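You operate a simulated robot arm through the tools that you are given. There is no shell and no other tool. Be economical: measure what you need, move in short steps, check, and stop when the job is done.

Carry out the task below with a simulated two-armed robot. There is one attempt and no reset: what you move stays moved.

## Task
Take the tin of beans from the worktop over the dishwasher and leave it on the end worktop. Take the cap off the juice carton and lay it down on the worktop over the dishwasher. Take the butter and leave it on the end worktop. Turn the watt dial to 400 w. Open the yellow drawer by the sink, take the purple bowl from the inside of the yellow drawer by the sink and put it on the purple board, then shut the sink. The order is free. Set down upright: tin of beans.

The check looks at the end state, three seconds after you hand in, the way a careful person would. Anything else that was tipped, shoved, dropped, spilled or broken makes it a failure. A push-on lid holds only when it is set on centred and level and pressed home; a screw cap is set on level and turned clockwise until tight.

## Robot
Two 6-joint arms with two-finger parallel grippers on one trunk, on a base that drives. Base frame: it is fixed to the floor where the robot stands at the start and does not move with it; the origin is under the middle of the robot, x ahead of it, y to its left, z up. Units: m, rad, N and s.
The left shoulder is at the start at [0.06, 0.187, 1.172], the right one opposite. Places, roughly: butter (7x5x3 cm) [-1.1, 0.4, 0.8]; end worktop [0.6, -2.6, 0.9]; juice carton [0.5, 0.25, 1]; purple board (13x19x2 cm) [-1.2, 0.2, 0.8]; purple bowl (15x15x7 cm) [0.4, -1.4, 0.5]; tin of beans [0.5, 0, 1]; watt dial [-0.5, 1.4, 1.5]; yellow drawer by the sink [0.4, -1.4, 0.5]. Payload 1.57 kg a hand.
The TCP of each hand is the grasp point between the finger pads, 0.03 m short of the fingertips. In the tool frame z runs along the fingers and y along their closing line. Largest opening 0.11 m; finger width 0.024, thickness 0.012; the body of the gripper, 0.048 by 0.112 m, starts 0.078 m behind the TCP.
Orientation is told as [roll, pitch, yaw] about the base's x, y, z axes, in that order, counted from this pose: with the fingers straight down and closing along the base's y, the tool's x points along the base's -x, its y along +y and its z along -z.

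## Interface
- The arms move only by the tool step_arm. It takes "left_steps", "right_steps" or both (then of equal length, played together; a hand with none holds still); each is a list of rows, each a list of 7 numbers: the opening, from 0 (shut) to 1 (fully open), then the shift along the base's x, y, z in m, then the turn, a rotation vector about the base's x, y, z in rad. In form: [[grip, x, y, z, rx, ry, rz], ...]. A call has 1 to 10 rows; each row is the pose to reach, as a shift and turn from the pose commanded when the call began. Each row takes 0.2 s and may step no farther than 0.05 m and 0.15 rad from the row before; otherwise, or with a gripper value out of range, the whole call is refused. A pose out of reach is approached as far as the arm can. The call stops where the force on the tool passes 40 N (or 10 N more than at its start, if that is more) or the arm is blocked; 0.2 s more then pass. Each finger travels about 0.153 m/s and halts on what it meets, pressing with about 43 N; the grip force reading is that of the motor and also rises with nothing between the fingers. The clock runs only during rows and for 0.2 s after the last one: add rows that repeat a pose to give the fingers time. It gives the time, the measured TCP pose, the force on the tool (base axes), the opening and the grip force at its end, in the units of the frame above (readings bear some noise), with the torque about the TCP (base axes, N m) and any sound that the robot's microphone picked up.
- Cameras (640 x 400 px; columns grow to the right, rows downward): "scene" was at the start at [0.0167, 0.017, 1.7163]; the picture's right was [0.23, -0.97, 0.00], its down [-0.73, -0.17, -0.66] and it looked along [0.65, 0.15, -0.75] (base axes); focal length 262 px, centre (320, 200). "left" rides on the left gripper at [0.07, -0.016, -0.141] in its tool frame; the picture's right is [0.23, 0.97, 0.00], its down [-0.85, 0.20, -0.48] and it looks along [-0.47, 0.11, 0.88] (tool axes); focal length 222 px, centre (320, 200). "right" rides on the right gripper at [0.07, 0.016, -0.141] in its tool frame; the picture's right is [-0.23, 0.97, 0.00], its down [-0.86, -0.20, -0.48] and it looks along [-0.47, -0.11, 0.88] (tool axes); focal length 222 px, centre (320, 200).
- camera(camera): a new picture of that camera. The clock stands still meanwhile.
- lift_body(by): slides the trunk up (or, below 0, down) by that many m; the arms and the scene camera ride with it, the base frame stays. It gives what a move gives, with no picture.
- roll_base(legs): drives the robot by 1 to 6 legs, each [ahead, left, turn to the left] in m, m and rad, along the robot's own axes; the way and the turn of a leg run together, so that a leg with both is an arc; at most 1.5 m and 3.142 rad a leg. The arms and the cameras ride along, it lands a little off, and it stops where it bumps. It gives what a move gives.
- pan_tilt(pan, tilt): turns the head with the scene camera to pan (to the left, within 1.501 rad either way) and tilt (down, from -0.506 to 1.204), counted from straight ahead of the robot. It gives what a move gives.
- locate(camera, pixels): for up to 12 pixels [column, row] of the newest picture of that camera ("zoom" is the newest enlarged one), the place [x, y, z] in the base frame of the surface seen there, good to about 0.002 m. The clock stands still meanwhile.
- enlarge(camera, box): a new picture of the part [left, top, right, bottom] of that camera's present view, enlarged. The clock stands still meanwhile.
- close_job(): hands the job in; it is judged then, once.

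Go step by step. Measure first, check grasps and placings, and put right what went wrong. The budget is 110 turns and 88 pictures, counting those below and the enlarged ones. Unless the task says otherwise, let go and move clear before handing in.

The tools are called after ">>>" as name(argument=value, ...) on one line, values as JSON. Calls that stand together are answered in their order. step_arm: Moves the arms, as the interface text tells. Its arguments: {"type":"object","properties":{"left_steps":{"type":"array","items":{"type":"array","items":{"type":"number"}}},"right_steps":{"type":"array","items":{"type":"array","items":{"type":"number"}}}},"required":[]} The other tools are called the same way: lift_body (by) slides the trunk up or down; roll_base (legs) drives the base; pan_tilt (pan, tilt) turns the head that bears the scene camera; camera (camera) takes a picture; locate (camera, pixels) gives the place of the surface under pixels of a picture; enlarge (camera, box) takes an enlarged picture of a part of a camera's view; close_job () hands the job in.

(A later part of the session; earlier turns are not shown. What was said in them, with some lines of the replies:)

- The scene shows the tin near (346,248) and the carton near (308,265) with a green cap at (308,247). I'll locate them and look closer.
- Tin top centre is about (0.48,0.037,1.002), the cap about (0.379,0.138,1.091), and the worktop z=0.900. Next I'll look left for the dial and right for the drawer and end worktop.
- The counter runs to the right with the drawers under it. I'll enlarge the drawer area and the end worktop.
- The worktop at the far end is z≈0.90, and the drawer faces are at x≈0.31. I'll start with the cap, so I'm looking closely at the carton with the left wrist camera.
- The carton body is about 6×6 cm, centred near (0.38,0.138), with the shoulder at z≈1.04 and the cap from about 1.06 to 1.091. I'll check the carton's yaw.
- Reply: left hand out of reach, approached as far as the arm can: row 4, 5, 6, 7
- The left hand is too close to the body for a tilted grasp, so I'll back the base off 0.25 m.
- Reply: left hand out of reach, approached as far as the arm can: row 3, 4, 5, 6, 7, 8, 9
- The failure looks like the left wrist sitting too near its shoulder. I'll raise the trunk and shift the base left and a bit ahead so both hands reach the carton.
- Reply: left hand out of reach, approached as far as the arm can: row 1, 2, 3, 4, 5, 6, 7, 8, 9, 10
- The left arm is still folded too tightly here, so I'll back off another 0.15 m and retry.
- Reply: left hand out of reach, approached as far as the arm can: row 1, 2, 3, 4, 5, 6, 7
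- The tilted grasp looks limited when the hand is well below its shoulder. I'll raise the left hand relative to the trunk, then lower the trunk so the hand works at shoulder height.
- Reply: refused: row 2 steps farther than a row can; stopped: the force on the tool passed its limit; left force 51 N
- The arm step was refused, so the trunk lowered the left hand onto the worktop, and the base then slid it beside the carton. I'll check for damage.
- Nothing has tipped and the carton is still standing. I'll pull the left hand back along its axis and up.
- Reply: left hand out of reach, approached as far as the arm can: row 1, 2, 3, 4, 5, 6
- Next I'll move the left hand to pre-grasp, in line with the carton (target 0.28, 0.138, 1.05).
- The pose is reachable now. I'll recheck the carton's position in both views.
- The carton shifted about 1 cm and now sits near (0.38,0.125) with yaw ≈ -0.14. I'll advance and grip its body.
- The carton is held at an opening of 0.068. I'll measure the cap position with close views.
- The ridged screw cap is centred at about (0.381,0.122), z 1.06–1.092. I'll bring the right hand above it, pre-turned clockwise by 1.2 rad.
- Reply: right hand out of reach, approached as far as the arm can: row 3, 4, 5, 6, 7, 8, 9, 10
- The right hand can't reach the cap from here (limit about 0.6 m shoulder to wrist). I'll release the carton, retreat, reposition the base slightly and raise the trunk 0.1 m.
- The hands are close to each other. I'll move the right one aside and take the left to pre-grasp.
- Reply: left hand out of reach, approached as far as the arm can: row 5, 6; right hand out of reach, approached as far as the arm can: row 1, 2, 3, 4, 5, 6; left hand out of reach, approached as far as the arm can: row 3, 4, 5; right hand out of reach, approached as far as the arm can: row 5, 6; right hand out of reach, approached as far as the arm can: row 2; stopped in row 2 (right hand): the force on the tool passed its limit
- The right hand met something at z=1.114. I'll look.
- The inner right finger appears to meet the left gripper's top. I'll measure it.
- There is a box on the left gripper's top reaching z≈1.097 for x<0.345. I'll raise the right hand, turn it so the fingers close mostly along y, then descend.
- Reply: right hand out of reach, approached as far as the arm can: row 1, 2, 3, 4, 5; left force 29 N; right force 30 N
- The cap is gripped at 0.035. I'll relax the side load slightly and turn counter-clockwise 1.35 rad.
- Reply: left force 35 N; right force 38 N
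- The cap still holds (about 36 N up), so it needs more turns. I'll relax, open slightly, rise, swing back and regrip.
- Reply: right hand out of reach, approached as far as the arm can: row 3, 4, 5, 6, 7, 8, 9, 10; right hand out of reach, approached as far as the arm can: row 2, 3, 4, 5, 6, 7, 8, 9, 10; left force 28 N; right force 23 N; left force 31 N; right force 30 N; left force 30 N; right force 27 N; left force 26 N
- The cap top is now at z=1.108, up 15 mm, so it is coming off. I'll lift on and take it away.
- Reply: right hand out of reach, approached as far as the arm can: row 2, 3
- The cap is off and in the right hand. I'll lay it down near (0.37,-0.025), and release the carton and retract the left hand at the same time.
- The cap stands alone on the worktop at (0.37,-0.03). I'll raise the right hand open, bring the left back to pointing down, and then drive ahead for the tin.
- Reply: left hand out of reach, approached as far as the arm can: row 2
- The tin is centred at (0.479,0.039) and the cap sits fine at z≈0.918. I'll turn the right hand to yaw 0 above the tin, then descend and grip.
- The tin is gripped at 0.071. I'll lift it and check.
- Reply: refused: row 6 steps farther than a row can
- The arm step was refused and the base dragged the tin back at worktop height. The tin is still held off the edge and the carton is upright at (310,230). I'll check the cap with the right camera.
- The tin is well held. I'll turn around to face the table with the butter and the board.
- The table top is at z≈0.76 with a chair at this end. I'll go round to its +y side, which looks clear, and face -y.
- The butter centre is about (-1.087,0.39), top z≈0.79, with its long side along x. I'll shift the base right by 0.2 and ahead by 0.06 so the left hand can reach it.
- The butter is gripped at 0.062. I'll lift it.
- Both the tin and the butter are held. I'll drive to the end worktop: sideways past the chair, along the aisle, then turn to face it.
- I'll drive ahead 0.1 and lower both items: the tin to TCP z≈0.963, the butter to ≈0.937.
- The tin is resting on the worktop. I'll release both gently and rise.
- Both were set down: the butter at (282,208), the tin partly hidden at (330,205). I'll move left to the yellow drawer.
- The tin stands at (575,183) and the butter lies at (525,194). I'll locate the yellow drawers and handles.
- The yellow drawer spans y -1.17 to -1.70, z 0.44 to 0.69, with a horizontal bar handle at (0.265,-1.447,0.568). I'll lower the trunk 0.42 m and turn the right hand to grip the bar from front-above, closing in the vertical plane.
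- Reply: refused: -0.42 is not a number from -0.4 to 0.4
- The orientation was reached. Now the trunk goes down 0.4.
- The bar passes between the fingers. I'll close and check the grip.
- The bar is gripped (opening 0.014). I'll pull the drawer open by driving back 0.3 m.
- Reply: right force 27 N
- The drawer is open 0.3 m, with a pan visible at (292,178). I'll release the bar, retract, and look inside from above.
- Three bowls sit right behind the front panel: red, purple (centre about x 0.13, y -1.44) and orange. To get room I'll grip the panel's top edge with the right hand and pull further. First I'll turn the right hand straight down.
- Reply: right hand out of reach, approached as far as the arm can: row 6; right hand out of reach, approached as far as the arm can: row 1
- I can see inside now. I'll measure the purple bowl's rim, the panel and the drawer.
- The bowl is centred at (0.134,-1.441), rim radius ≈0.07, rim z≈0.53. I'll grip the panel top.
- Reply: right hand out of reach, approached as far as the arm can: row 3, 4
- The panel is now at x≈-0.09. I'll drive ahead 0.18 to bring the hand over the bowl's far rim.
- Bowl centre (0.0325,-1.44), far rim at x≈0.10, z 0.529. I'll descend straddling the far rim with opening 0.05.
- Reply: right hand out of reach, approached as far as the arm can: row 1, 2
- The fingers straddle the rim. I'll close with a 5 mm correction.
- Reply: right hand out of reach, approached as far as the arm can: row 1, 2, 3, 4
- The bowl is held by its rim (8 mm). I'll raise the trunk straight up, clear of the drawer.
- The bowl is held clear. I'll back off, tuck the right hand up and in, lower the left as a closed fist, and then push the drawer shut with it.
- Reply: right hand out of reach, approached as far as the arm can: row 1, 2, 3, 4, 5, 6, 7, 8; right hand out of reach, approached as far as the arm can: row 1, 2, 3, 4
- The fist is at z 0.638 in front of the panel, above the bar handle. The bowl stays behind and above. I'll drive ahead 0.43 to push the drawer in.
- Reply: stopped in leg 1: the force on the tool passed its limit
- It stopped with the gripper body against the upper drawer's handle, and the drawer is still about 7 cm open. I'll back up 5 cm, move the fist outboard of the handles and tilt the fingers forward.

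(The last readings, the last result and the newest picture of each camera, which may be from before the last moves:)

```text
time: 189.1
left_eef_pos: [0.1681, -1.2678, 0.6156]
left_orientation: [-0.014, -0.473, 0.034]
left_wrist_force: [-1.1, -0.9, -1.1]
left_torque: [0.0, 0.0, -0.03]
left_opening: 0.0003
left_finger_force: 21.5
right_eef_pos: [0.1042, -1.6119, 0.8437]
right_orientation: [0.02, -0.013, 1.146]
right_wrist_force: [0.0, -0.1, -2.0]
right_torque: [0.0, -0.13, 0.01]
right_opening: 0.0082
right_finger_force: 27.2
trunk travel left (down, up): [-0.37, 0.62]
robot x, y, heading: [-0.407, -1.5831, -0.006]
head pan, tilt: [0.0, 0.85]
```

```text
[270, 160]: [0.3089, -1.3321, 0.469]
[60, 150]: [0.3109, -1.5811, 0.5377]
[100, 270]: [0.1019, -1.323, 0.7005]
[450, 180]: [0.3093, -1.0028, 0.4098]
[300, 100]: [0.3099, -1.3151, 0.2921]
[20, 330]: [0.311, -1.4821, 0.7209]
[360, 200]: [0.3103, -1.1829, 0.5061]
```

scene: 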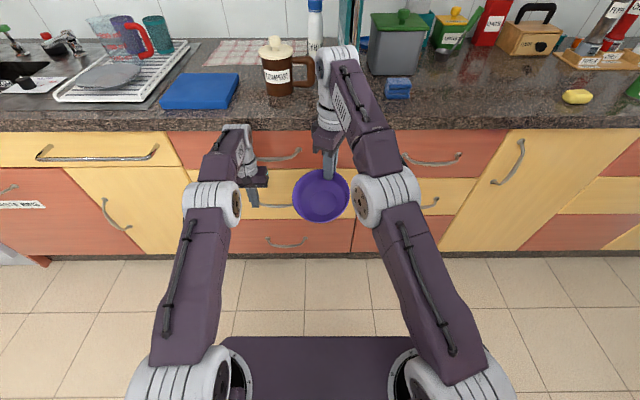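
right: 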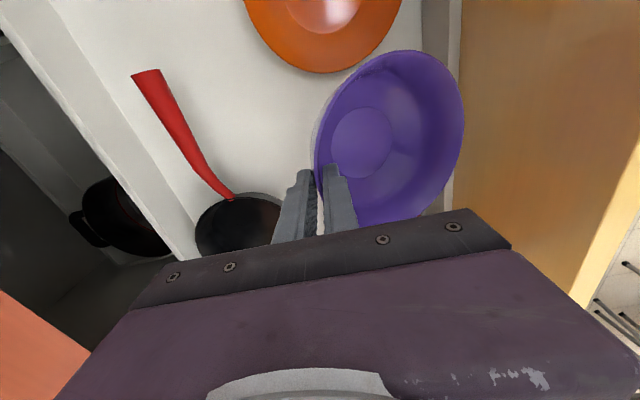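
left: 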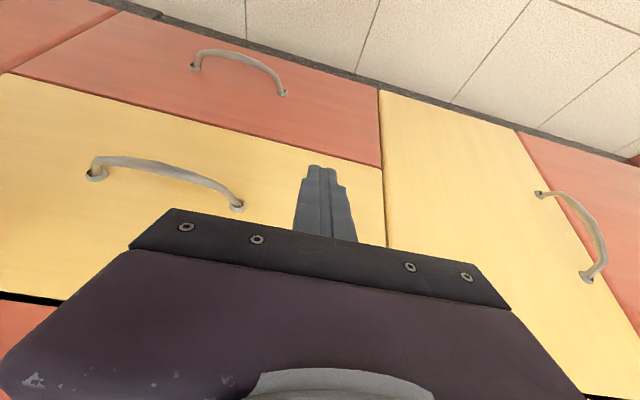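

The yellow panel reads x≈0.31, flush with its neighbours, so the drawer is shut. I'll raise the trunk, bring the left hand back, turn to face -y and travel to the table's +y side.

>>> roll_base(legs=[[-0.1, 0, 0]])

>>> lift_body(by=0.4)

>>> step_arm(left_steps=[[0, 0, 0, 0.03, 0, 0.14, 0], [0, 0, 0, 0.06, 0, 0.28, 0], [0, 0, 0, 0.09, 0, 0.42, 0], [0, 0, 0, 0.1, 0, 0.48, 0]])

>>> roll_base(legs=[[0, 0, -1.57], [0, 0.2, 0], [-1.3, 0, 0], [-1.22, 0, 0]])

```text
time: 190.2
left_eef_pos: [0.0699, -1.2685, 0.6161]
left_orientation: [-0.013, -0.474, 0.03]
left_wrist_force: [-0.5, -0.6, -0.3]
left_torque: [-0.01, 0.01, -0.04]
left_opening: 0.0
left_finger_force: 21.5
right_eef_pos: [0.0049, -1.6118, 0.8441]
right_orientation: [0.019, -0.016, 1.144]
right_wrist_force: [-0.9, -0.5, -1.3]
right_torque: [-0.01, -0.14, -0.01]
right_opening: 0.0081
right_finger_force: 26.6
trunk travel left (down, up): [-0.37, 0.62]
robot x, y, heading: [-0.5098, -1.5836, -0.012]
head pan, tilt: [0.0, 0.85]
```

```text
time: 194.0
left_eef_pos: [0.0711, -1.2675, 1.0143]
left_orientation: [-0.012, -0.473, 0.032]
left_wrist_force: [0.5, 0.0, -0.3]
left_torque: [-0.03, 0.01, 0.02]
left_opening: 0.0001
left_finger_force: 21.1
right_eef_pos: [0.005, -1.6123, 1.2444]
right_orientation: [0.023, -0.014, 1.145]
right_wrist_force: [-0.7, 0.6, -1.8]
right_torque: [-0.01, -0.09, -0.01]
right_opening: 0.0079
right_finger_force: 27.1
trunk travel left (down, up): [-0.77, 0.22]
robot x, y, heading: [-0.5111, -1.5811, -0.011]
head pan, tilt: [0.0, 0.85]
```

```text
time: 195.0
left_eef_pos: [0.0682, -1.2698, 1.111]
left_orientation: [0.003, -0.009, 0.029]
left_wrist_force: [0.5, 0.0, 0.4]
left_torque: [-0.01, 0.0, -0.02]
left_opening: 0.0
left_finger_force: 21.5
left hand out of reach, approached as far as the arm can: row 4
right_eef_pos: [0.0049, -1.6133, 1.2442]
right_orientation: [0.024, -0.015, 1.146]
right_wrist_force: [-0.3, -0.5, -1.7]
right_torque: [-0.07, -0.12, 0.0]
right_opening: 0.008
right_finger_force: 27.0
trunk travel left (down, up): [-0.77, 0.22]
robot x, y, heading: [-0.5111, -1.5825, -0.01]
head pan, tilt: [0.0, 0.85]
```

```text
time: 212.2
left_eef_pos: [-0.0276, 0.349, 1.1107]
left_orientation: [0.0, -0.011, -1.518]
left_wrist_force: [1.0, -0.8, -0.1]
left_torque: [0.02, -0.03, 0.03]
left_opening: 0.0
left_finger_force: 20.9
right_eef_pos: [-0.3729, 0.4054, 1.243]
right_orientation: [0.022, -0.013, -0.401]
right_wrist_force: [-0.6, -0.2, -2.9]
right_torque: [-0.12, 0.06, 0.03]
right_opening: 0.0077
right_finger_force: 27.0
trunk travel left (down, up): [-0.77, 0.22]
robot x, y, heading: [-0.3591, 0.9191, -1.559]
head pan, tilt: [0.0, 0.85]
```

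>>> roll_base(legs=[[0, -0.69, 0]])

>>> step_arm(right_steps=[[0, 0, 0, 0, 0, 0, -0.15], [0, 0, 0, 0, 0, 0, -0.3], [0, 0, 0, 0, 0, 0, -0.45], [0, 0, 0, 0, 0, 0, -0.6], [0, 0, 0, 0, 0, 0, -0.75], [0, 0, 0, 0, 0, 0, -0.9], [0, 0, 0, 0, 0, 0, -1.05], [0, 0, 0, 0, 0, 0, -1.185]])

>>> camera(camera="scene")

```text
time: 216.0
left_eef_pos: [-0.7165, 0.3402, 1.1126]
left_orientation: [0.0, -0.01, -1.526]
left_wrist_force: [0.1, -0.5, 0.3]
left_torque: [0.0, -0.02, 0.01]
left_opening: 0.0
left_finger_force: 21.0
right_eef_pos: [-1.0618, 0.3979, 1.2436]
right_orientation: [0.021, -0.015, -0.407]
right_wrist_force: [-0.3, -0.7, -2.2]
right_torque: [-0.08, 0.02, 0.03]
right_opening: 0.008
right_finger_force: 27.2
trunk travel left (down, up): [-0.77, 0.22]
robot x, y, heading: [-1.0434, 0.9106, -1.558]
head pan, tilt: [0.0, 0.85]
```

```text
time: 217.8
left_eef_pos: [-0.7182, 0.3404, 1.1118]
left_orientation: [0.0, -0.011, -1.526]
left_wrist_force: [0.3, 0.1, 0.4]
left_torque: [0.02, -0.01, -0.02]
left_opening: 0.0001
left_finger_force: 20.8
right_eef_pos: [-1.0603, 0.3972, 1.2452]
right_orientation: [0.02, -0.011, -1.595]
right_wrist_force: [-0.4, 0.1, -2.7]
right_torque: [0.03, 0.12, 0.0]
right_opening: 0.0078
right_finger_force: 27.1
trunk travel left (down, up): [-0.77, 0.22]
robot x, y, heading: [-1.0387, 0.9101, -1.565]
head pan, tilt: [0.0, 0.85]
```

```text
20 pictures are left
```

scene: 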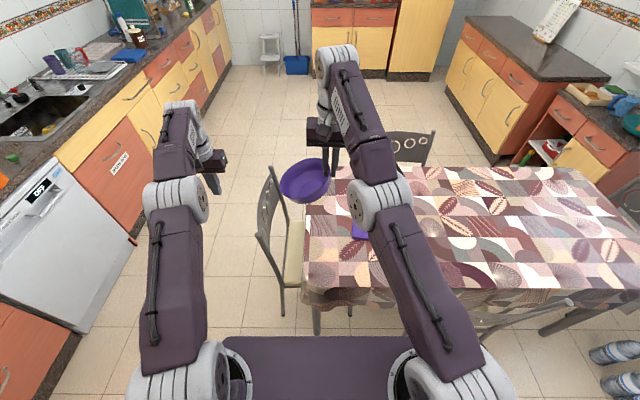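

>>> camera(camera="right")

```text
19 pictures are left
```

right: 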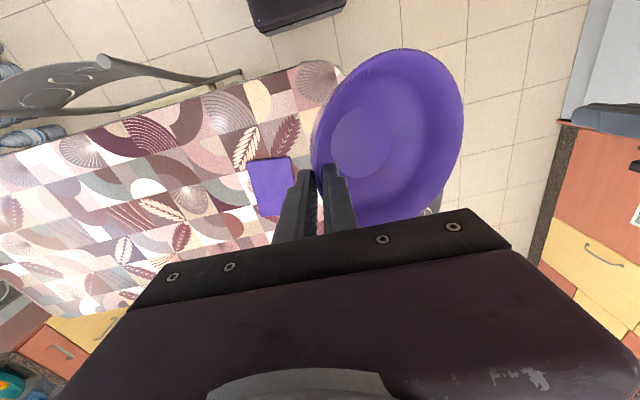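

>>> locate(camera="right", pixels=[[248, 166], [289, 158], [262, 215], [270, 185], [293, 180], [280, 210], [100, 60], [230, 75], [318, 170], [460, 120], [400, 60], [362, 142]])

```text
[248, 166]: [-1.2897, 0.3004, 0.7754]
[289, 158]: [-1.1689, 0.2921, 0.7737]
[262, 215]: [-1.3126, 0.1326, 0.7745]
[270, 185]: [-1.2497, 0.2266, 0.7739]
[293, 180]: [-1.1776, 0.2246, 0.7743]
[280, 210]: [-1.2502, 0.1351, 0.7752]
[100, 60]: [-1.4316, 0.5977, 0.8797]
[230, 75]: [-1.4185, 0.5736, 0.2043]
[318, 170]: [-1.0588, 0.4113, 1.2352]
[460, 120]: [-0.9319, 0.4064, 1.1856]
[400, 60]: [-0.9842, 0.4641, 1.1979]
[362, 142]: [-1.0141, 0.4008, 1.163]
```

The board centre is about (-1.242,0.202), top z 0.775. The bowl hangs tilted about 0.37 rad. I'll turn the hand so that the bowl lies ahead of the fingers, then tilt it level.

>>> step_arm(right_steps=[[0, 0, 0, 0, 0, 0, -0.15], [0, 0, 0, 0, 0, 0, -0.3], [0, 0, 0, 0, 0, 0, -0.45], [0, 0, 0, 0, 0, 0, -0.6], [0, 0, 0, 0, 0, 0, -0.75], [0, 0, 0, 0, 0, 0, -0.9], [0, 0, 0, 0, 0, 0, -1.05], [0, 0, 0, 0, 0, 0, -1.2], [0, 0, 0, 0, 0, 0, -1.35], [0, 0, 0, 0, 0, 0, -1.5]])

>>> step_arm(right_steps=[[0, -0.03, -0.02, -0.04, -0.12, 0, 0], [0, -0.06, -0.03, -0.08, -0.24, 0, 0], [0, -0.09, -0.04, -0.12, -0.36, 0, 0], [0, -0.12, -0.05, -0.15, -0.36, 0, 0]])

>>> camera(camera="right")

```text
time: 220.0
left_eef_pos: [-0.7168, 0.3391, 1.1107]
left_orientation: [0.0, -0.011, -1.524]
left_wrist_force: [-0.8, 1.0, -0.4]
left_torque: [0.03, 0.02, 0.02]
left_opening: 0.0
left_finger_force: 21.5
right_eef_pos: [-1.0615, 0.3971, 1.2448]
right_orientation: [0.02, -0.015, -3.095]
right_wrist_force: [-0.2, 0.1, -2.2]
right_torque: [0.11, -0.01, 0.02]
right_opening: 0.0076
right_finger_force: 27.0
right hand out of reach, approached as far as the arm can: row 3, 4, 5, 6
trunk travel left (down, up): [-0.77, 0.22]
robot x, y, heading: [-1.0383, 0.9102, -1.566]
head pan, tilt: [0.0, 0.85]
```

```text
refused: row 1 steps farther than a row can; nothing moved
```

```text
18 pictures are left
```

right: 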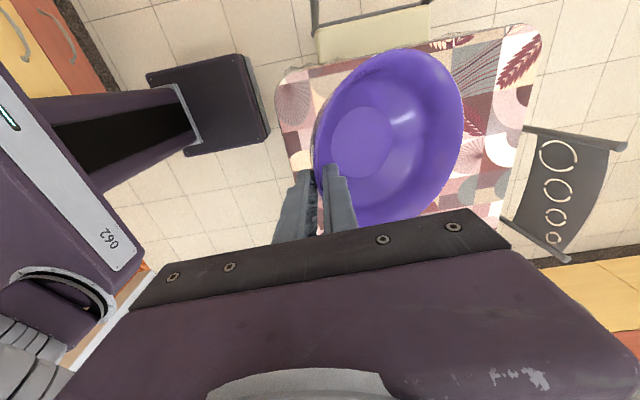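

>>> roll_base(legs=[[0, -0.05, 0]])

>>> step_arm(right_steps=[[0, -0.016, -0.01, -0.02, -0.05, 0, 0], [0, -0.033, -0.026, -0.045, -0.1, 0, 0], [0, -0.05, -0.045, -0.07, -0.15, 0, 0], [0, -0.067, -0.062, -0.095, -0.2, 0, 0], [0, -0.084, -0.08, -0.12, -0.25, 0, 0], [0, -0.1, -0.097, -0.145, -0.3, 0, 0], [0, -0.117, -0.113, -0.17, -0.36, 0, 0], [0, -0.134, -0.129, -0.195, -0.36, 0, 0], [0, -0.134, -0.129, -0.195, -0.36, 0, 0]])

>>> camera(camera="right")

>>> camera(camera="scene")

```text
time: 220.9
left_eef_pos: [-0.7625, 0.3389, 1.1099]
left_orientation: [-0.005, -0.011, -1.526]
left_wrist_force: [1.7, 0.8, 0.0]
left_torque: [-0.01, 0.06, -0.01]
left_opening: 0.0
left_finger_force: 21.3
right_eef_pos: [-1.1058, 0.3956, 1.2441]
right_orientation: [0.02, -0.021, -3.091]
right_wrist_force: [0.4, -0.9, -2.5]
right_torque: [0.13, 0.09, 0.05]
right_opening: 0.0078
right_finger_force: 27.3
trunk travel left (down, up): [-0.77, 0.22]
robot x, y, heading: [-1.0881, 0.9073, -1.564]
head pan, tilt: [0.0, 0.85]
```

```text
time: 222.9
left_eef_pos: [-0.7678, 0.3457, 1.1143]
left_orientation: [0.002, -0.017, -1.523]
left_wrist_force: [0.6, 0.3, 0.4]
left_torque: [-0.07, 0.07, 0.01]
left_opening: 0.0001
left_finger_force: 21.3
right_eef_pos: [-1.2351, 0.2301, 1.0663]
right_orientation: [0.384, -0.033, -3.098]
right_wrist_force: [0.3, 0.7, -1.0]
right_torque: [0.06, 0.02, 0.03]
right_opening: 0.0078
right_finger_force: 27.2
right hand out of reach, approached as far as the arm can: row 1, 2, 3, 4, 5, 6, 7, 8, 9
trunk travel left (down, up): [-0.77, 0.22]
robot x, y, heading: [-1.0894, 0.9131, -1.567]
head pan, tilt: [0.0, 0.85]
```

```text
17 pictures are left
```

right: 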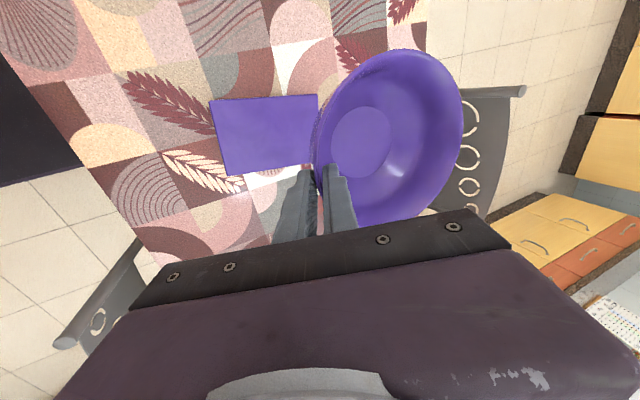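

```text
16 pictures are left
```

scene: 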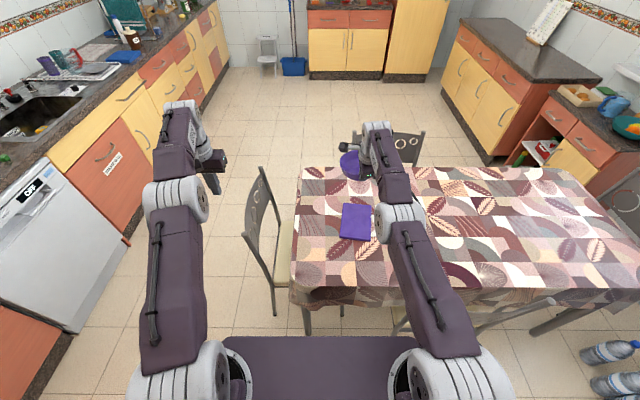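

>>> locate(camera="right", pixels=[[318, 150], [460, 120], [395, 52], [365, 222], [362, 142], [212, 100], [316, 96], [229, 174], [308, 162], [265, 135]])

```text
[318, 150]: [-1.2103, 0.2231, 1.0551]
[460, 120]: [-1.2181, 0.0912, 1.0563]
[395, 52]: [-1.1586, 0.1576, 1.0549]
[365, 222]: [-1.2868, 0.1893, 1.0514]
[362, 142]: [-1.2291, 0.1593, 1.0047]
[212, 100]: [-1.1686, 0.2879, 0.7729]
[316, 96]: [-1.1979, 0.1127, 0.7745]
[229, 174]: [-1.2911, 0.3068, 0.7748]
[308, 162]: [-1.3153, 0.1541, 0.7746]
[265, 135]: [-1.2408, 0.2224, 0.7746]
```

The bowl is level, rim at 1.055. Its centre is near (-1.222,0.157) and the board's is (-1.243,0.207). I'll shift by (-0.021,+0.05) and raise the left hand clear of the chair before lowering the trunk.

>>> step_arm(right_steps=[[0, -0.007, 0.017, 0, 0, 0, 0], [0, -0.014, 0.034, 0, 0, 0, 0], [0, -0.021, 0.05, 0, 0, 0, 0], [0, -0.021, 0.05, 0, 0, 0, 0]], left_steps=[[0, 0.02, 0.02, 0.035, 0, 0, 0], [0, 0.04, 0.04, 0.07, 0, 0, 0], [0, 0.06, 0.06, 0.105, 0, 0, 0], [0, 0.06, 0.08, 0.14, 0, 0, 0]])

```text
time: 223.9
left_eef_pos: [-0.711, 0.4207, 1.2523]
left_orientation: [0.002, -0.01, -1.525]
left_wrist_force: [0.4, 0.8, -0.7]
left_torque: [0.02, 0.0, 0.0]
left_opening: 0.0004
left_finger_force: 21.4
right_eef_pos: [-1.2535, 0.226, 1.0662]
right_orientation: [0.378, -0.033, -3.1]
right_wrist_force: [-0.8, 0.8, -2.6]
right_torque: [0.16, -0.02, -0.02]
right_opening: 0.0081
right_finger_force: 26.7
right hand out of reach, approached as far as the arm can: row 1, 2, 3, 4
trunk travel left (down, up): [-0.77, 0.22]
robot x, y, heading: [-1.0895, 0.9109, -1.564]
head pan, tilt: [0.0, 0.85]
```

The x shift took but the y shift didn't, so I'll back the base 0.052 and lower the trunk 0.19.

>>> roll_base(legs=[[-0.053, 0, 0]])

>>> lift_body(by=-0.19)

>>> camera(camera="right")

```text
time: 224.8
left_eef_pos: [-0.7084, 0.4675, 1.2488]
left_orientation: [0.001, -0.006, -1.525]
left_wrist_force: [0.1, 0.2, -0.1]
left_torque: [0.05, 0.03, -0.01]
left_opening: 0.0
left_finger_force: 21.3
right_eef_pos: [-1.2533, 0.2731, 1.0619]
right_orientation: [0.369, -0.031, -3.1]
right_wrist_force: [-0.1, -0.5, -2.3]
right_torque: [0.2, -0.02, 0.01]
right_opening: 0.0079
right_finger_force: 27.4
trunk travel left (down, up): [-0.77, 0.22]
robot x, y, heading: [-1.091, 0.9631, -1.562]
head pan, tilt: [0.0, 0.85]
```

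```text
time: 226.9
left_eef_pos: [-0.7089, 0.4734, 1.0606]
left_orientation: [0.0, -0.01, -1.526]
left_wrist_force: [0.7, 0.1, 0.0]
left_torque: [-0.03, -0.03, 0.0]
left_opening: 0.0
left_finger_force: 21.6
right_eef_pos: [-1.2533, 0.2768, 0.8765]
right_orientation: [0.376, -0.031, -3.099]
right_wrist_force: [0.8, 0.1, -1.7]
right_torque: [0.17, 0.02, -0.01]
right_opening: 0.0077
right_finger_force: 26.3
trunk travel left (down, up): [-0.58, 0.41]
robot x, y, heading: [-1.0888, 0.9688, -1.562]
head pan, tilt: [0.0, 0.85]
```

```text
15 pictures are left
```

right: 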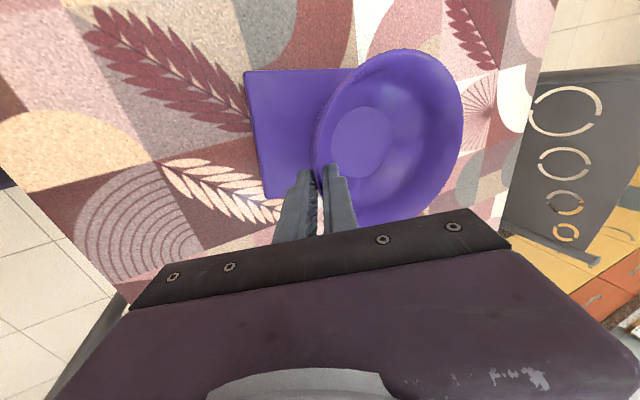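

>>> locate(camera="right", pixels=[[318, 150], [460, 120], [395, 52], [365, 222], [362, 142], [247, 73], [350, 71], [268, 195]])

```text
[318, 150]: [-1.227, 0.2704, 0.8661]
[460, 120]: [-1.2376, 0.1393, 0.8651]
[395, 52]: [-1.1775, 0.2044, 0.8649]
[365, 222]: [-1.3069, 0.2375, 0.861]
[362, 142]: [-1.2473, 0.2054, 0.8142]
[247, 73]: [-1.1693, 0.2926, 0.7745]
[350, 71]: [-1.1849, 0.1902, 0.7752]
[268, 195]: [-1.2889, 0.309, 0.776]
```

The bowl is centred over the board and level, with its bottom at about 0.802. I'll lower another 0.025.

>>> lift_body(by=-0.023)

>>> step_arm(right_steps=[[0, 0, 0, -0.002, 0, 0, 0], [0, 0, 0, -0.004, 0, 0, 0], [0, 0, 0, -0.004, 0, 0, 0]])

```text
time: 227.6
left_eef_pos: [-0.7087, 0.4739, 1.0388]
left_orientation: [-0.001, -0.01, -1.525]
left_wrist_force: [0.4, 0.3, 0.1]
left_torque: [-0.01, 0.01, 0.02]
left_opening: 0.0
left_finger_force: 21.0
right_eef_pos: [-1.2525, 0.2773, 0.8525]
right_orientation: [0.377, -0.031, -3.1]
right_wrist_force: [-0.5, 0.4, -1.7]
right_torque: [0.13, 0.02, -0.01]
right_opening: 0.0079
right_finger_force: 27.0
trunk travel left (down, up): [-0.557, 0.433]
robot x, y, heading: [-1.0949, 0.9689, -1.564]
head pan, tilt: [0.0, 0.85]
```

```text
time: 228.4
left_eef_pos: [-0.7089, 0.4732, 1.038]
left_orientation: [0.002, -0.011, -1.525]
left_wrist_force: [0.5, -0.6, -0.7]
left_torque: [-0.02, 0.0, 0.01]
left_opening: 0.0003
left_finger_force: 21.2
right_eef_pos: [-1.2537, 0.2764, 0.8487]
right_orientation: [0.375, -0.032, -3.1]
right_wrist_force: [0.1, -0.9, -2.5]
right_torque: [0.17, 0.04, -0.01]
right_opening: 0.0078
right_finger_force: 27.0
trunk travel left (down, up): [-0.557, 0.433]
robot x, y, heading: [-1.0907, 0.9659, -1.568]
head pan, tilt: [0.0, 0.85]
```

>>> step_arm(right_steps=[[0, 0, 0, -0.002, 0, 0, 0], [0, 0, 0, -0.004, 0, 0, 0], [0, 0, 0, -0.004, 0, 0, 0]])

```text
time: 229.2
left_eef_pos: [-0.7082, 0.4757, 1.04]
left_orientation: [0.001, -0.013, -1.525]
left_wrist_force: [0.4, -0.2, -0.1]
left_torque: [-0.02, -0.01, -0.02]
left_opening: 0.0
left_finger_force: 21.3
right_eef_pos: [-1.2532, 0.2782, 0.8462]
right_orientation: [0.381, -0.029, -3.099]
right_wrist_force: [-1.1, -0.3, 9.4]
right_torque: [-0.47, -0.44, 0.05]
right_opening: 0.0082
right_finger_force: 26.9
trunk travel left (down, up): [-0.557, 0.433]
robot x, y, heading: [-1.0923, 0.9652, -1.565]
head pan, tilt: [0.0, 0.85]
```

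The bowl touches the board (+9 N). I'll open and withdraw along the finger axis.

>>> step_arm(right_steps=[[0.2, 0, 0, 0.001, 0, 0, 0], [0.4, 0, 0, 0.001, 0, 0, 0], [0.4, 0, 0, 0.001, 0, 0, 0], [0.4, 0, 0.011, 0.03, 0, 0, 0], [0.4, 0, 0.022, 0.06, 0, 0, 0], [0.4, 0, 0.04, 0.1, 0, 0, 0], [0.4, 0, 0.055, 0.14, 0, 0, 0]])

>>> camera(camera="right")

```text
time: 230.8
left_eef_pos: [-0.7091, 0.4737, 1.0385]
left_orientation: [-0.001, -0.012, -1.526]
left_wrist_force: [-0.1, -0.3, -0.1]
left_torque: [0.0, 0.0, 0.01]
left_opening: 0.0
left_finger_force: 20.8
right_eef_pos: [-1.2539, 0.3126, 0.995]
right_orientation: [0.375, -0.032, -3.1]
right_wrist_force: [-0.7, 0.6, -0.5]
right_torque: [0.0, 0.02, 0.0]
right_opening: 0.0439
right_finger_force: 0.1
right hand out of reach, approached as far as the arm can: row 4, 5, 6, 7
trunk travel left (down, up): [-0.557, 0.433]
robot x, y, heading: [-1.0902, 0.9645, -1.562]
head pan, tilt: [0.0, 0.85]
```

```text
14 pictures are left
```

right: 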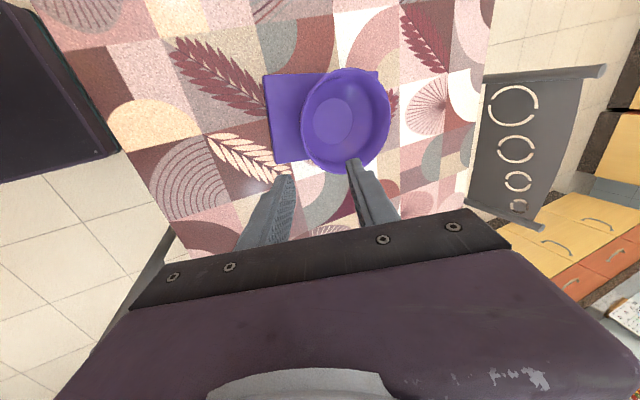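

>>> locate(camera="right", pixels=[[303, 125], [389, 110], [345, 70], [340, 172], [333, 120], [265, 77], [278, 160], [376, 76]])

```text
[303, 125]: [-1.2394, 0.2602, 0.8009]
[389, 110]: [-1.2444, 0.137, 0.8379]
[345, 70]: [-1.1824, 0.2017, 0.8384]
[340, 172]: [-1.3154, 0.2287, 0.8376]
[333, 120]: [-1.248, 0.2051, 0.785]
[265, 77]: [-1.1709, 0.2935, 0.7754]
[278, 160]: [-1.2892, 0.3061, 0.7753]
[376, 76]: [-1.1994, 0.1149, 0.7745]
```

The bowl rests level on the board, centre (-1.247,0.205), rim 0.838. Next is the watt dial: I'll raise the trunk, drive clear and turn to face +y.

>>> lift_body(by=0.4)

>>> roll_base(legs=[[0, 0.74, 0], [0.4, 0, 0], [0, 0, 3.13]])

>>> pan_tilt(pan=0.1, tilt=0.2)

>>> camera(camera="scene")

```text
time: 234.6
left_eef_pos: [-0.7103, 0.4746, 1.4381]
left_orientation: [0.002, -0.01, -1.527]
left_wrist_force: [-0.2, -0.3, 0.0]
left_torque: [0.0, -0.01, 0.03]
left_opening: 0.0
left_finger_force: 21.5
right_eef_pos: [-1.2521, 0.312, 1.395]
right_orientation: [0.373, -0.031, -3.1]
right_wrist_force: [-0.1, -0.6, -0.1]
right_torque: [0.04, -0.01, 0.04]
right_opening: 0.044
right_finger_force: 0.1
trunk travel left (down, up): [-0.957, 0.033]
robot x, y, heading: [-1.0889, 0.9637, -1.562]
head pan, tilt: [0.0, 0.85]
```

```text
time: 248.0
left_eef_pos: [-0.7434, 1.0628, 1.4388]
left_orientation: [0.0, -0.01, 1.601]
left_wrist_force: [-1.4, 0.0, 0.2]
left_torque: [-0.01, -0.02, 0.0]
left_opening: 0.0001
left_finger_force: 21.0
right_eef_pos: [-0.1965, 1.2167, 1.3951]
right_orientation: [0.375, -0.031, 0.026]
right_wrist_force: [0.1, -0.5, -0.8]
right_torque: [0.01, -0.02, 0.0]
right_opening: 0.0438
right_finger_force: 0.0
trunk travel left (down, up): [-0.957, 0.033]
robot x, y, heading: [-0.3685, 0.5673, 1.561]
head pan, tilt: [0.0, 0.85]
```

```text
time: 249.0
left_eef_pos: [-0.7436, 1.0622, 1.4396]
left_orientation: [0.001, -0.009, 1.601]
left_wrist_force: [-0.1, -0.3, -0.3]
left_torque: [-0.01, -0.01, -0.02]
left_opening: 0.0
left_finger_force: 20.6
right_eef_pos: [-0.1972, 1.2162, 1.3961]
right_orientation: [0.373, -0.032, 0.026]
right_wrist_force: [0.3, 0.1, -1.0]
right_torque: [0.01, -0.01, -0.02]
right_opening: 0.0441
right_finger_force: 0.1
trunk travel left (down, up): [-0.957, 0.033]
robot x, y, heading: [-0.3668, 0.5662, 1.562]
head pan, tilt: [0.099, 0.201]
```

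```text
13 pictures are left
```

scene: 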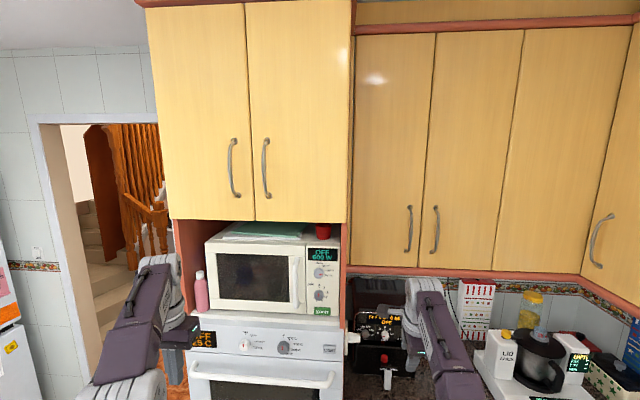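

The microwave is ahead, with two dials at (321,271) and (320,296) and a display reading a wattage. I'll enlarge.

>>> enlarge(camera="scene", box=[296, 240, 346, 320])

>>> locate(camera="scene", pixels=[[321, 271], [320, 296], [322, 255], [330, 282], [312, 282], [309, 320], [300, 380], [280, 232], [225, 310], [310, 232]])

```text
5.00 times, centred on (321, 280) of scene
```

zoom: 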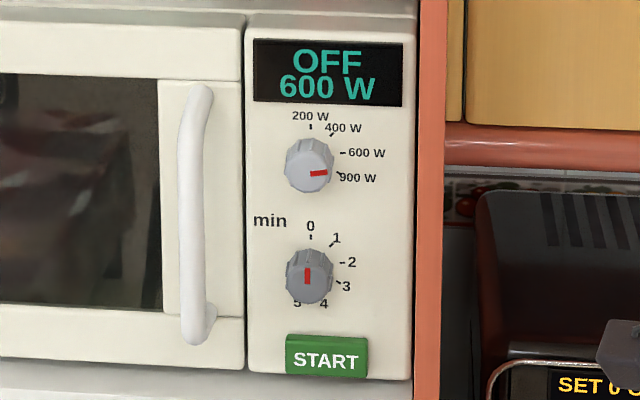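

```text
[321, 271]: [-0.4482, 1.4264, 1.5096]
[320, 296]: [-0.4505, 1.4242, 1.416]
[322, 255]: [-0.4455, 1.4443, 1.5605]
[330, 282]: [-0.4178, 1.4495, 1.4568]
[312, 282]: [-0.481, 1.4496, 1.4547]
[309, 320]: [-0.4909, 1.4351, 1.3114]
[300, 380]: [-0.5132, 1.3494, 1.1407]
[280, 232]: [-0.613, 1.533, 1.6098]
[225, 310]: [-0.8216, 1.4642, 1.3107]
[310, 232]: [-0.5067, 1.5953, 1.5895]
```

The watt dial is at (-0.448,1.426,1.510) and the pointer is at 600. 400 lies about 40° counter-clockwise. I'll point the left hand horizontally at it.

>>> step_arm(left_steps=[[0.6, 0.02, 0.022, 0.007, 0.15, 0, 0], [0.6, 0.04, 0.044, 0.014, 0.3, 0, 0], [0.6, 0.06, 0.066, 0.021, 0.45, 0, 0], [0.6, 0.08, 0.088, 0.028, 0.6, 0, 0], [0.6, 0.1, 0.11, 0.035, 0.75, 0, 0], [0.6, 0.12, 0.132, 0.042, 0.9, 0, 0], [0.6, 0.14, 0.154, 0.049, 1.05, 0, 0], [0.6, 0.16, 0.176, 0.056, 1.2, 0, 0], [0.6, 0.18, 0.19, 0.063, 1.35, 0, 0], [0.6, 0.2, 0.2, 0.07, 1.5, 0, 0]])

```text
time: 251.2
left_eef_pos: [-0.5968, 1.2515, 1.4988]
left_orientation: [-0.431, -1.495, 1.96]
left_wrist_force: [-0.4, 1.1, -1.1]
left_torque: [0.01, 0.01, -0.04]
left_opening: 0.0662
left_finger_force: 0.0
left hand out of reach, approached as far as the arm can: row 8, 9, 10
right_eef_pos: [-0.1988, 1.2178, 1.3945]
right_orientation: [0.376, -0.033, 0.024]
right_wrist_force: [1.1, 0.1, 0.5]
right_torque: [-0.01, 0.01, -0.01]
right_opening: 0.0441
right_finger_force: 0.1
trunk travel left (down, up): [-0.957, 0.033]
robot x, y, heading: [-0.3672, 0.5634, 1.553]
head pan, tilt: [0.099, 0.201]
```

The hand is nearly horizontal but can't come inward enough. I'll shift the base right by 0.15 and ahead 0.07, then look through the left camera.

>>> roll_base(legs=[[0.06, -0.15, 0]])

>>> camera(camera="left")

```text
time: 252.7
left_eef_pos: [-0.4492, 1.3091, 1.4998]
left_orientation: [-0.484, -1.496, 2.013]
left_wrist_force: [-0.9, -0.3, 0.0]
left_torque: [0.02, -0.02, -0.05]
left_opening: 0.0659
left_finger_force: 0.0
right_eef_pos: [-0.0506, 1.275, 1.3959]
right_orientation: [0.375, -0.033, 0.023]
right_wrist_force: [0.4, -0.2, 0.0]
right_torque: [0.0, -0.03, 0.02]
right_opening: 0.044
right_finger_force: 0.1
trunk travel left (down, up): [-0.957, 0.033]
robot x, y, heading: [-0.2212, 0.6252, 1.562]
head pan, tilt: [0.099, 0.201]
```

```text
11 pictures are left
```

left: 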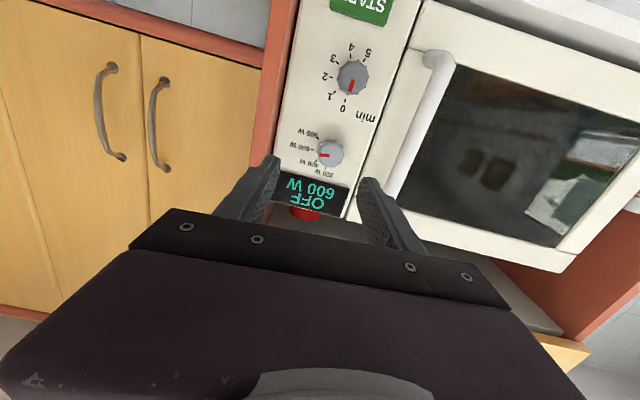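

>>> locate(camera="left", pixels=[[329, 153], [318, 153], [341, 153], [329, 142], [329, 164], [310, 175], [345, 100], [325, 192]])

```text
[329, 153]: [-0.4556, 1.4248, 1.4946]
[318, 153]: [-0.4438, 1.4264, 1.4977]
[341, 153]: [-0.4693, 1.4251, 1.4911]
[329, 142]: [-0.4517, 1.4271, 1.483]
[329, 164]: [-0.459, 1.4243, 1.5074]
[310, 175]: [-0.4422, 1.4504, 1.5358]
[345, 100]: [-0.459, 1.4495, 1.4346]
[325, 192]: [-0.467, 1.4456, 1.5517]
```

The knob centre is about (-0.456,1.425,1.496), with the face at y≈1.449. I'll advance with open fingers to TCP y≈1.412, then grip.

>>> step_arm(left_steps=[[0.6, -0.008, 0.02, -0.002, 0, 0, 0], [0.6, -0.008, 0.05, -0.002, 0, 0, 0], [0.6, -0.008, 0.08, -0.002, 0, 0, 0], [0.6, -0.008, 0.101, -0.002, 0, 0, 0], [0.6, -0.008, 0.101, -0.002, 0, 0, 0]])

>>> camera(camera="left")

```text
time: 253.8
left_eef_pos: [-0.4536, 1.411, 1.4979]
left_orientation: [-0.453, -1.497, 1.981]
left_wrist_force: [0.3, -0.7, -0.4]
left_torque: [-0.01, -0.01, -0.05]
left_opening: 0.066
left_finger_force: 0.1
right_eef_pos: [-0.0468, 1.2752, 1.3956]
right_orientation: [0.376, -0.032, 0.023]
right_wrist_force: [0.3, -0.1, 0.1]
right_torque: [0.0, -0.02, -0.01]
right_opening: 0.0441
right_finger_force: 0.1
trunk travel left (down, up): [-0.957, 0.033]
robot x, y, heading: [-0.2199, 0.6254, 1.558]
head pan, tilt: [0.099, 0.201]
```

```text
10 pictures are left
5 turns are left
```

left: 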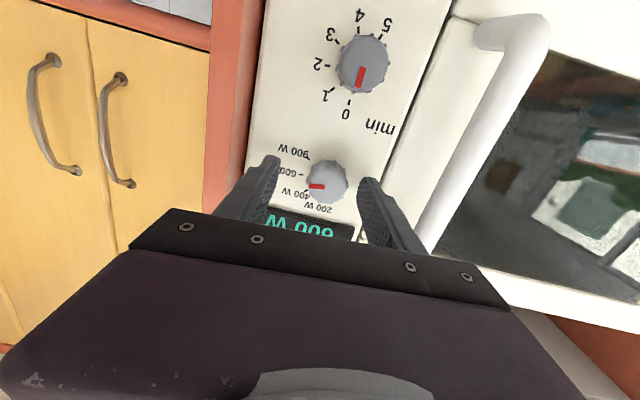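

The knob is between the fingers. I'll grip it and turn it about 0.72 rad counter-clockwise, then read the display.

>>> step_arm(left_steps=[[0.2, 0, 0, 0, 0, 0, 0], [0.1, 0, 0, 0, 0, 0, 0], [0.1, 0, 0, 0, 0, -0.144, 0], [0.1, 0, 0, 0, 0, -0.288, 0], [0.1, 0, 0, 0, 0, -0.432, 0], [0.1, 0, 0, 0, 0, -0.576, 0], [0.1, 0, 0, 0, 0, -0.72, 0], [0.1, 0, 0, 0, 0, -0.72, 0]])

>>> camera(camera="left")

>>> enlarge(camera="scene", box=[240, 230, 340, 310])

```text
time: 255.7
left_eef_pos: [-0.4591, 1.4112, 1.4966]
left_orientation: [-1.54, -0.812, 3.041]
left_wrist_force: [-14.7, -0.7, 1.3]
left_torque: [-0.62, 0.02, 0.83]
left_opening: 0.0319
left_finger_force: 40.8
right_eef_pos: [-0.0521, 1.2761, 1.3966]
right_orientation: [0.375, -0.037, 0.022]
right_wrist_force: [0.0, 0.2, -0.3]
right_torque: [0.01, -0.02, 0.0]
right_opening: 0.0438
right_finger_force: 0.0
trunk travel left (down, up): [-0.957, 0.033]
robot x, y, heading: [-0.2176, 0.6257, 1.555]
head pan, tilt: [0.099, 0.201]
```

```text
9 pictures are left
```

left: 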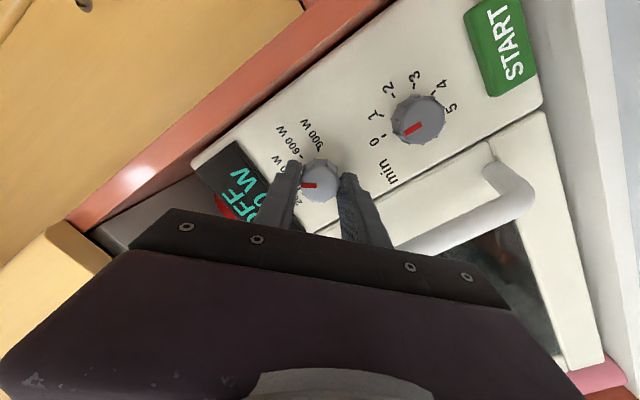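

```text
5.00 times, centred on (290, 270) of scene
4 turns are left
```

zoom: 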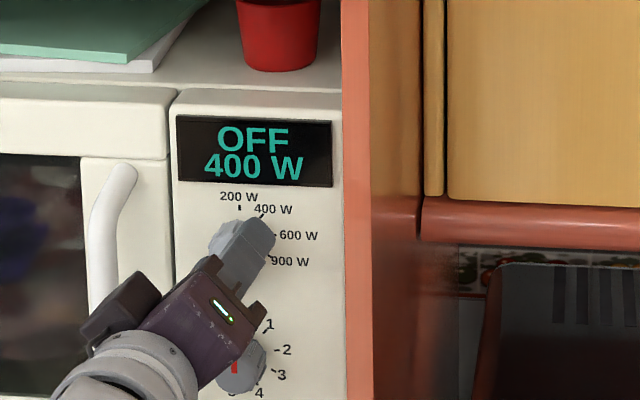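

The display now reads 400 W. I'll open the fingers, pull straight back, and recheck.

>>> step_arm(left_steps=[[0.35, 0, 0, 0, 0, 0, 0], [0.6, 0, 0, 0, 0, 0, 0], [0.6, 0, 0, 0, 0, 0, 0], [0.6, 0, -0.04, 0, 0, 0, 0], [0.6, 0, -0.08, 0, 0, 0, 0], [0.6, 0, -0.11, 0, 0, 0, 0]])

>>> enlarge(camera="scene", box=[240, 230, 340, 310])

>>> camera(camera="left")

```text
time: 257.1
left_eef_pos: [-0.4524, 1.2994, 1.4972]
left_orientation: [-1.543, -0.818, 3.041]
left_wrist_force: [0.7, -0.2, -0.5]
left_torque: [-0.01, -0.03, 0.0]
left_opening: 0.0659
left_finger_force: 0.1
right_eef_pos: [-0.046, 1.2747, 1.3956]
right_orientation: [0.374, -0.034, 0.026]
right_wrist_force: [0.1, 0.0, 0.0]
right_torque: [0.01, 0.04, -0.02]
right_opening: 0.0437
right_finger_force: 0.1
trunk travel left (down, up): [-0.957, 0.033]
robot x, y, heading: [-0.2172, 0.6258, 1.561]
head pan, tilt: [0.099, 0.201]
```

```text
5.00 times, centred on (290, 270) of scene
```

zoom: 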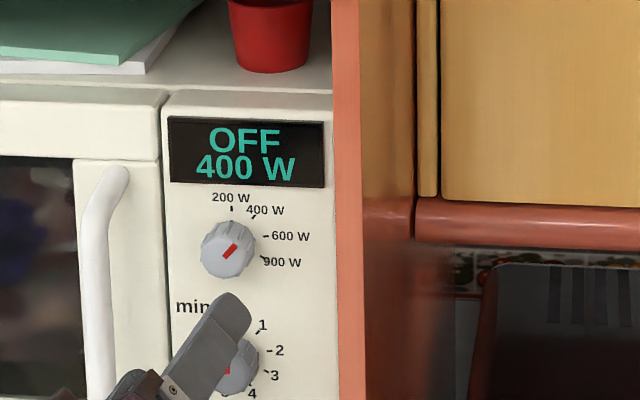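

```text
6 pictures are left
3 turns are left
```

left: 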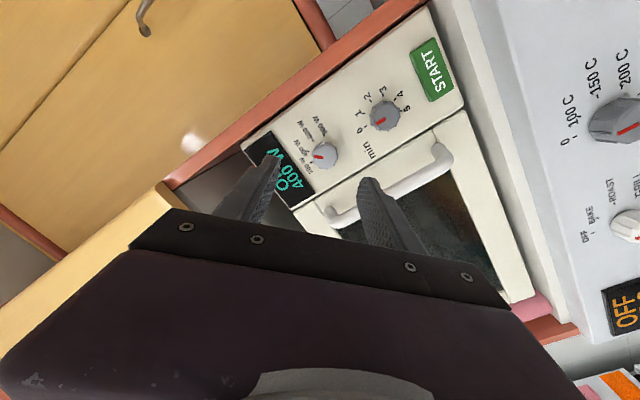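

The display shows 400 W with the pointer on the 400 mark, the min dial is unchanged, and the hands are clear. Everything is done, so I'm handing in.

>>> close_job()

```text
The job is handed in.
```

I've handed the job in with all five parts done; the result hasn't come back.

- **Tin of beans:** it stands upright on the end worktop.
- **Butter:** it is on the end worktop, near the tin.
- **Juice cap:** it is off the carton and lying on the worktop over the dishwasher.
- **Purple bowl:** it sits level on the purple board.
- **Yellow drawer by the sink:** it is shut and flush with the drawers around it. I took "shut the sink" to mean this drawer.
- **Watt dial:** it points at 400 W and the display reads 400 W.

- **Carton nudged:** two of my own mistakes brought the arms close to the juice carton. One moved it about 1 cm; it stayed upright.
- **Cap position:** I didn't get a close look at the cap again after the second mistake. From the positions, the tin and fingers passed clear of it.
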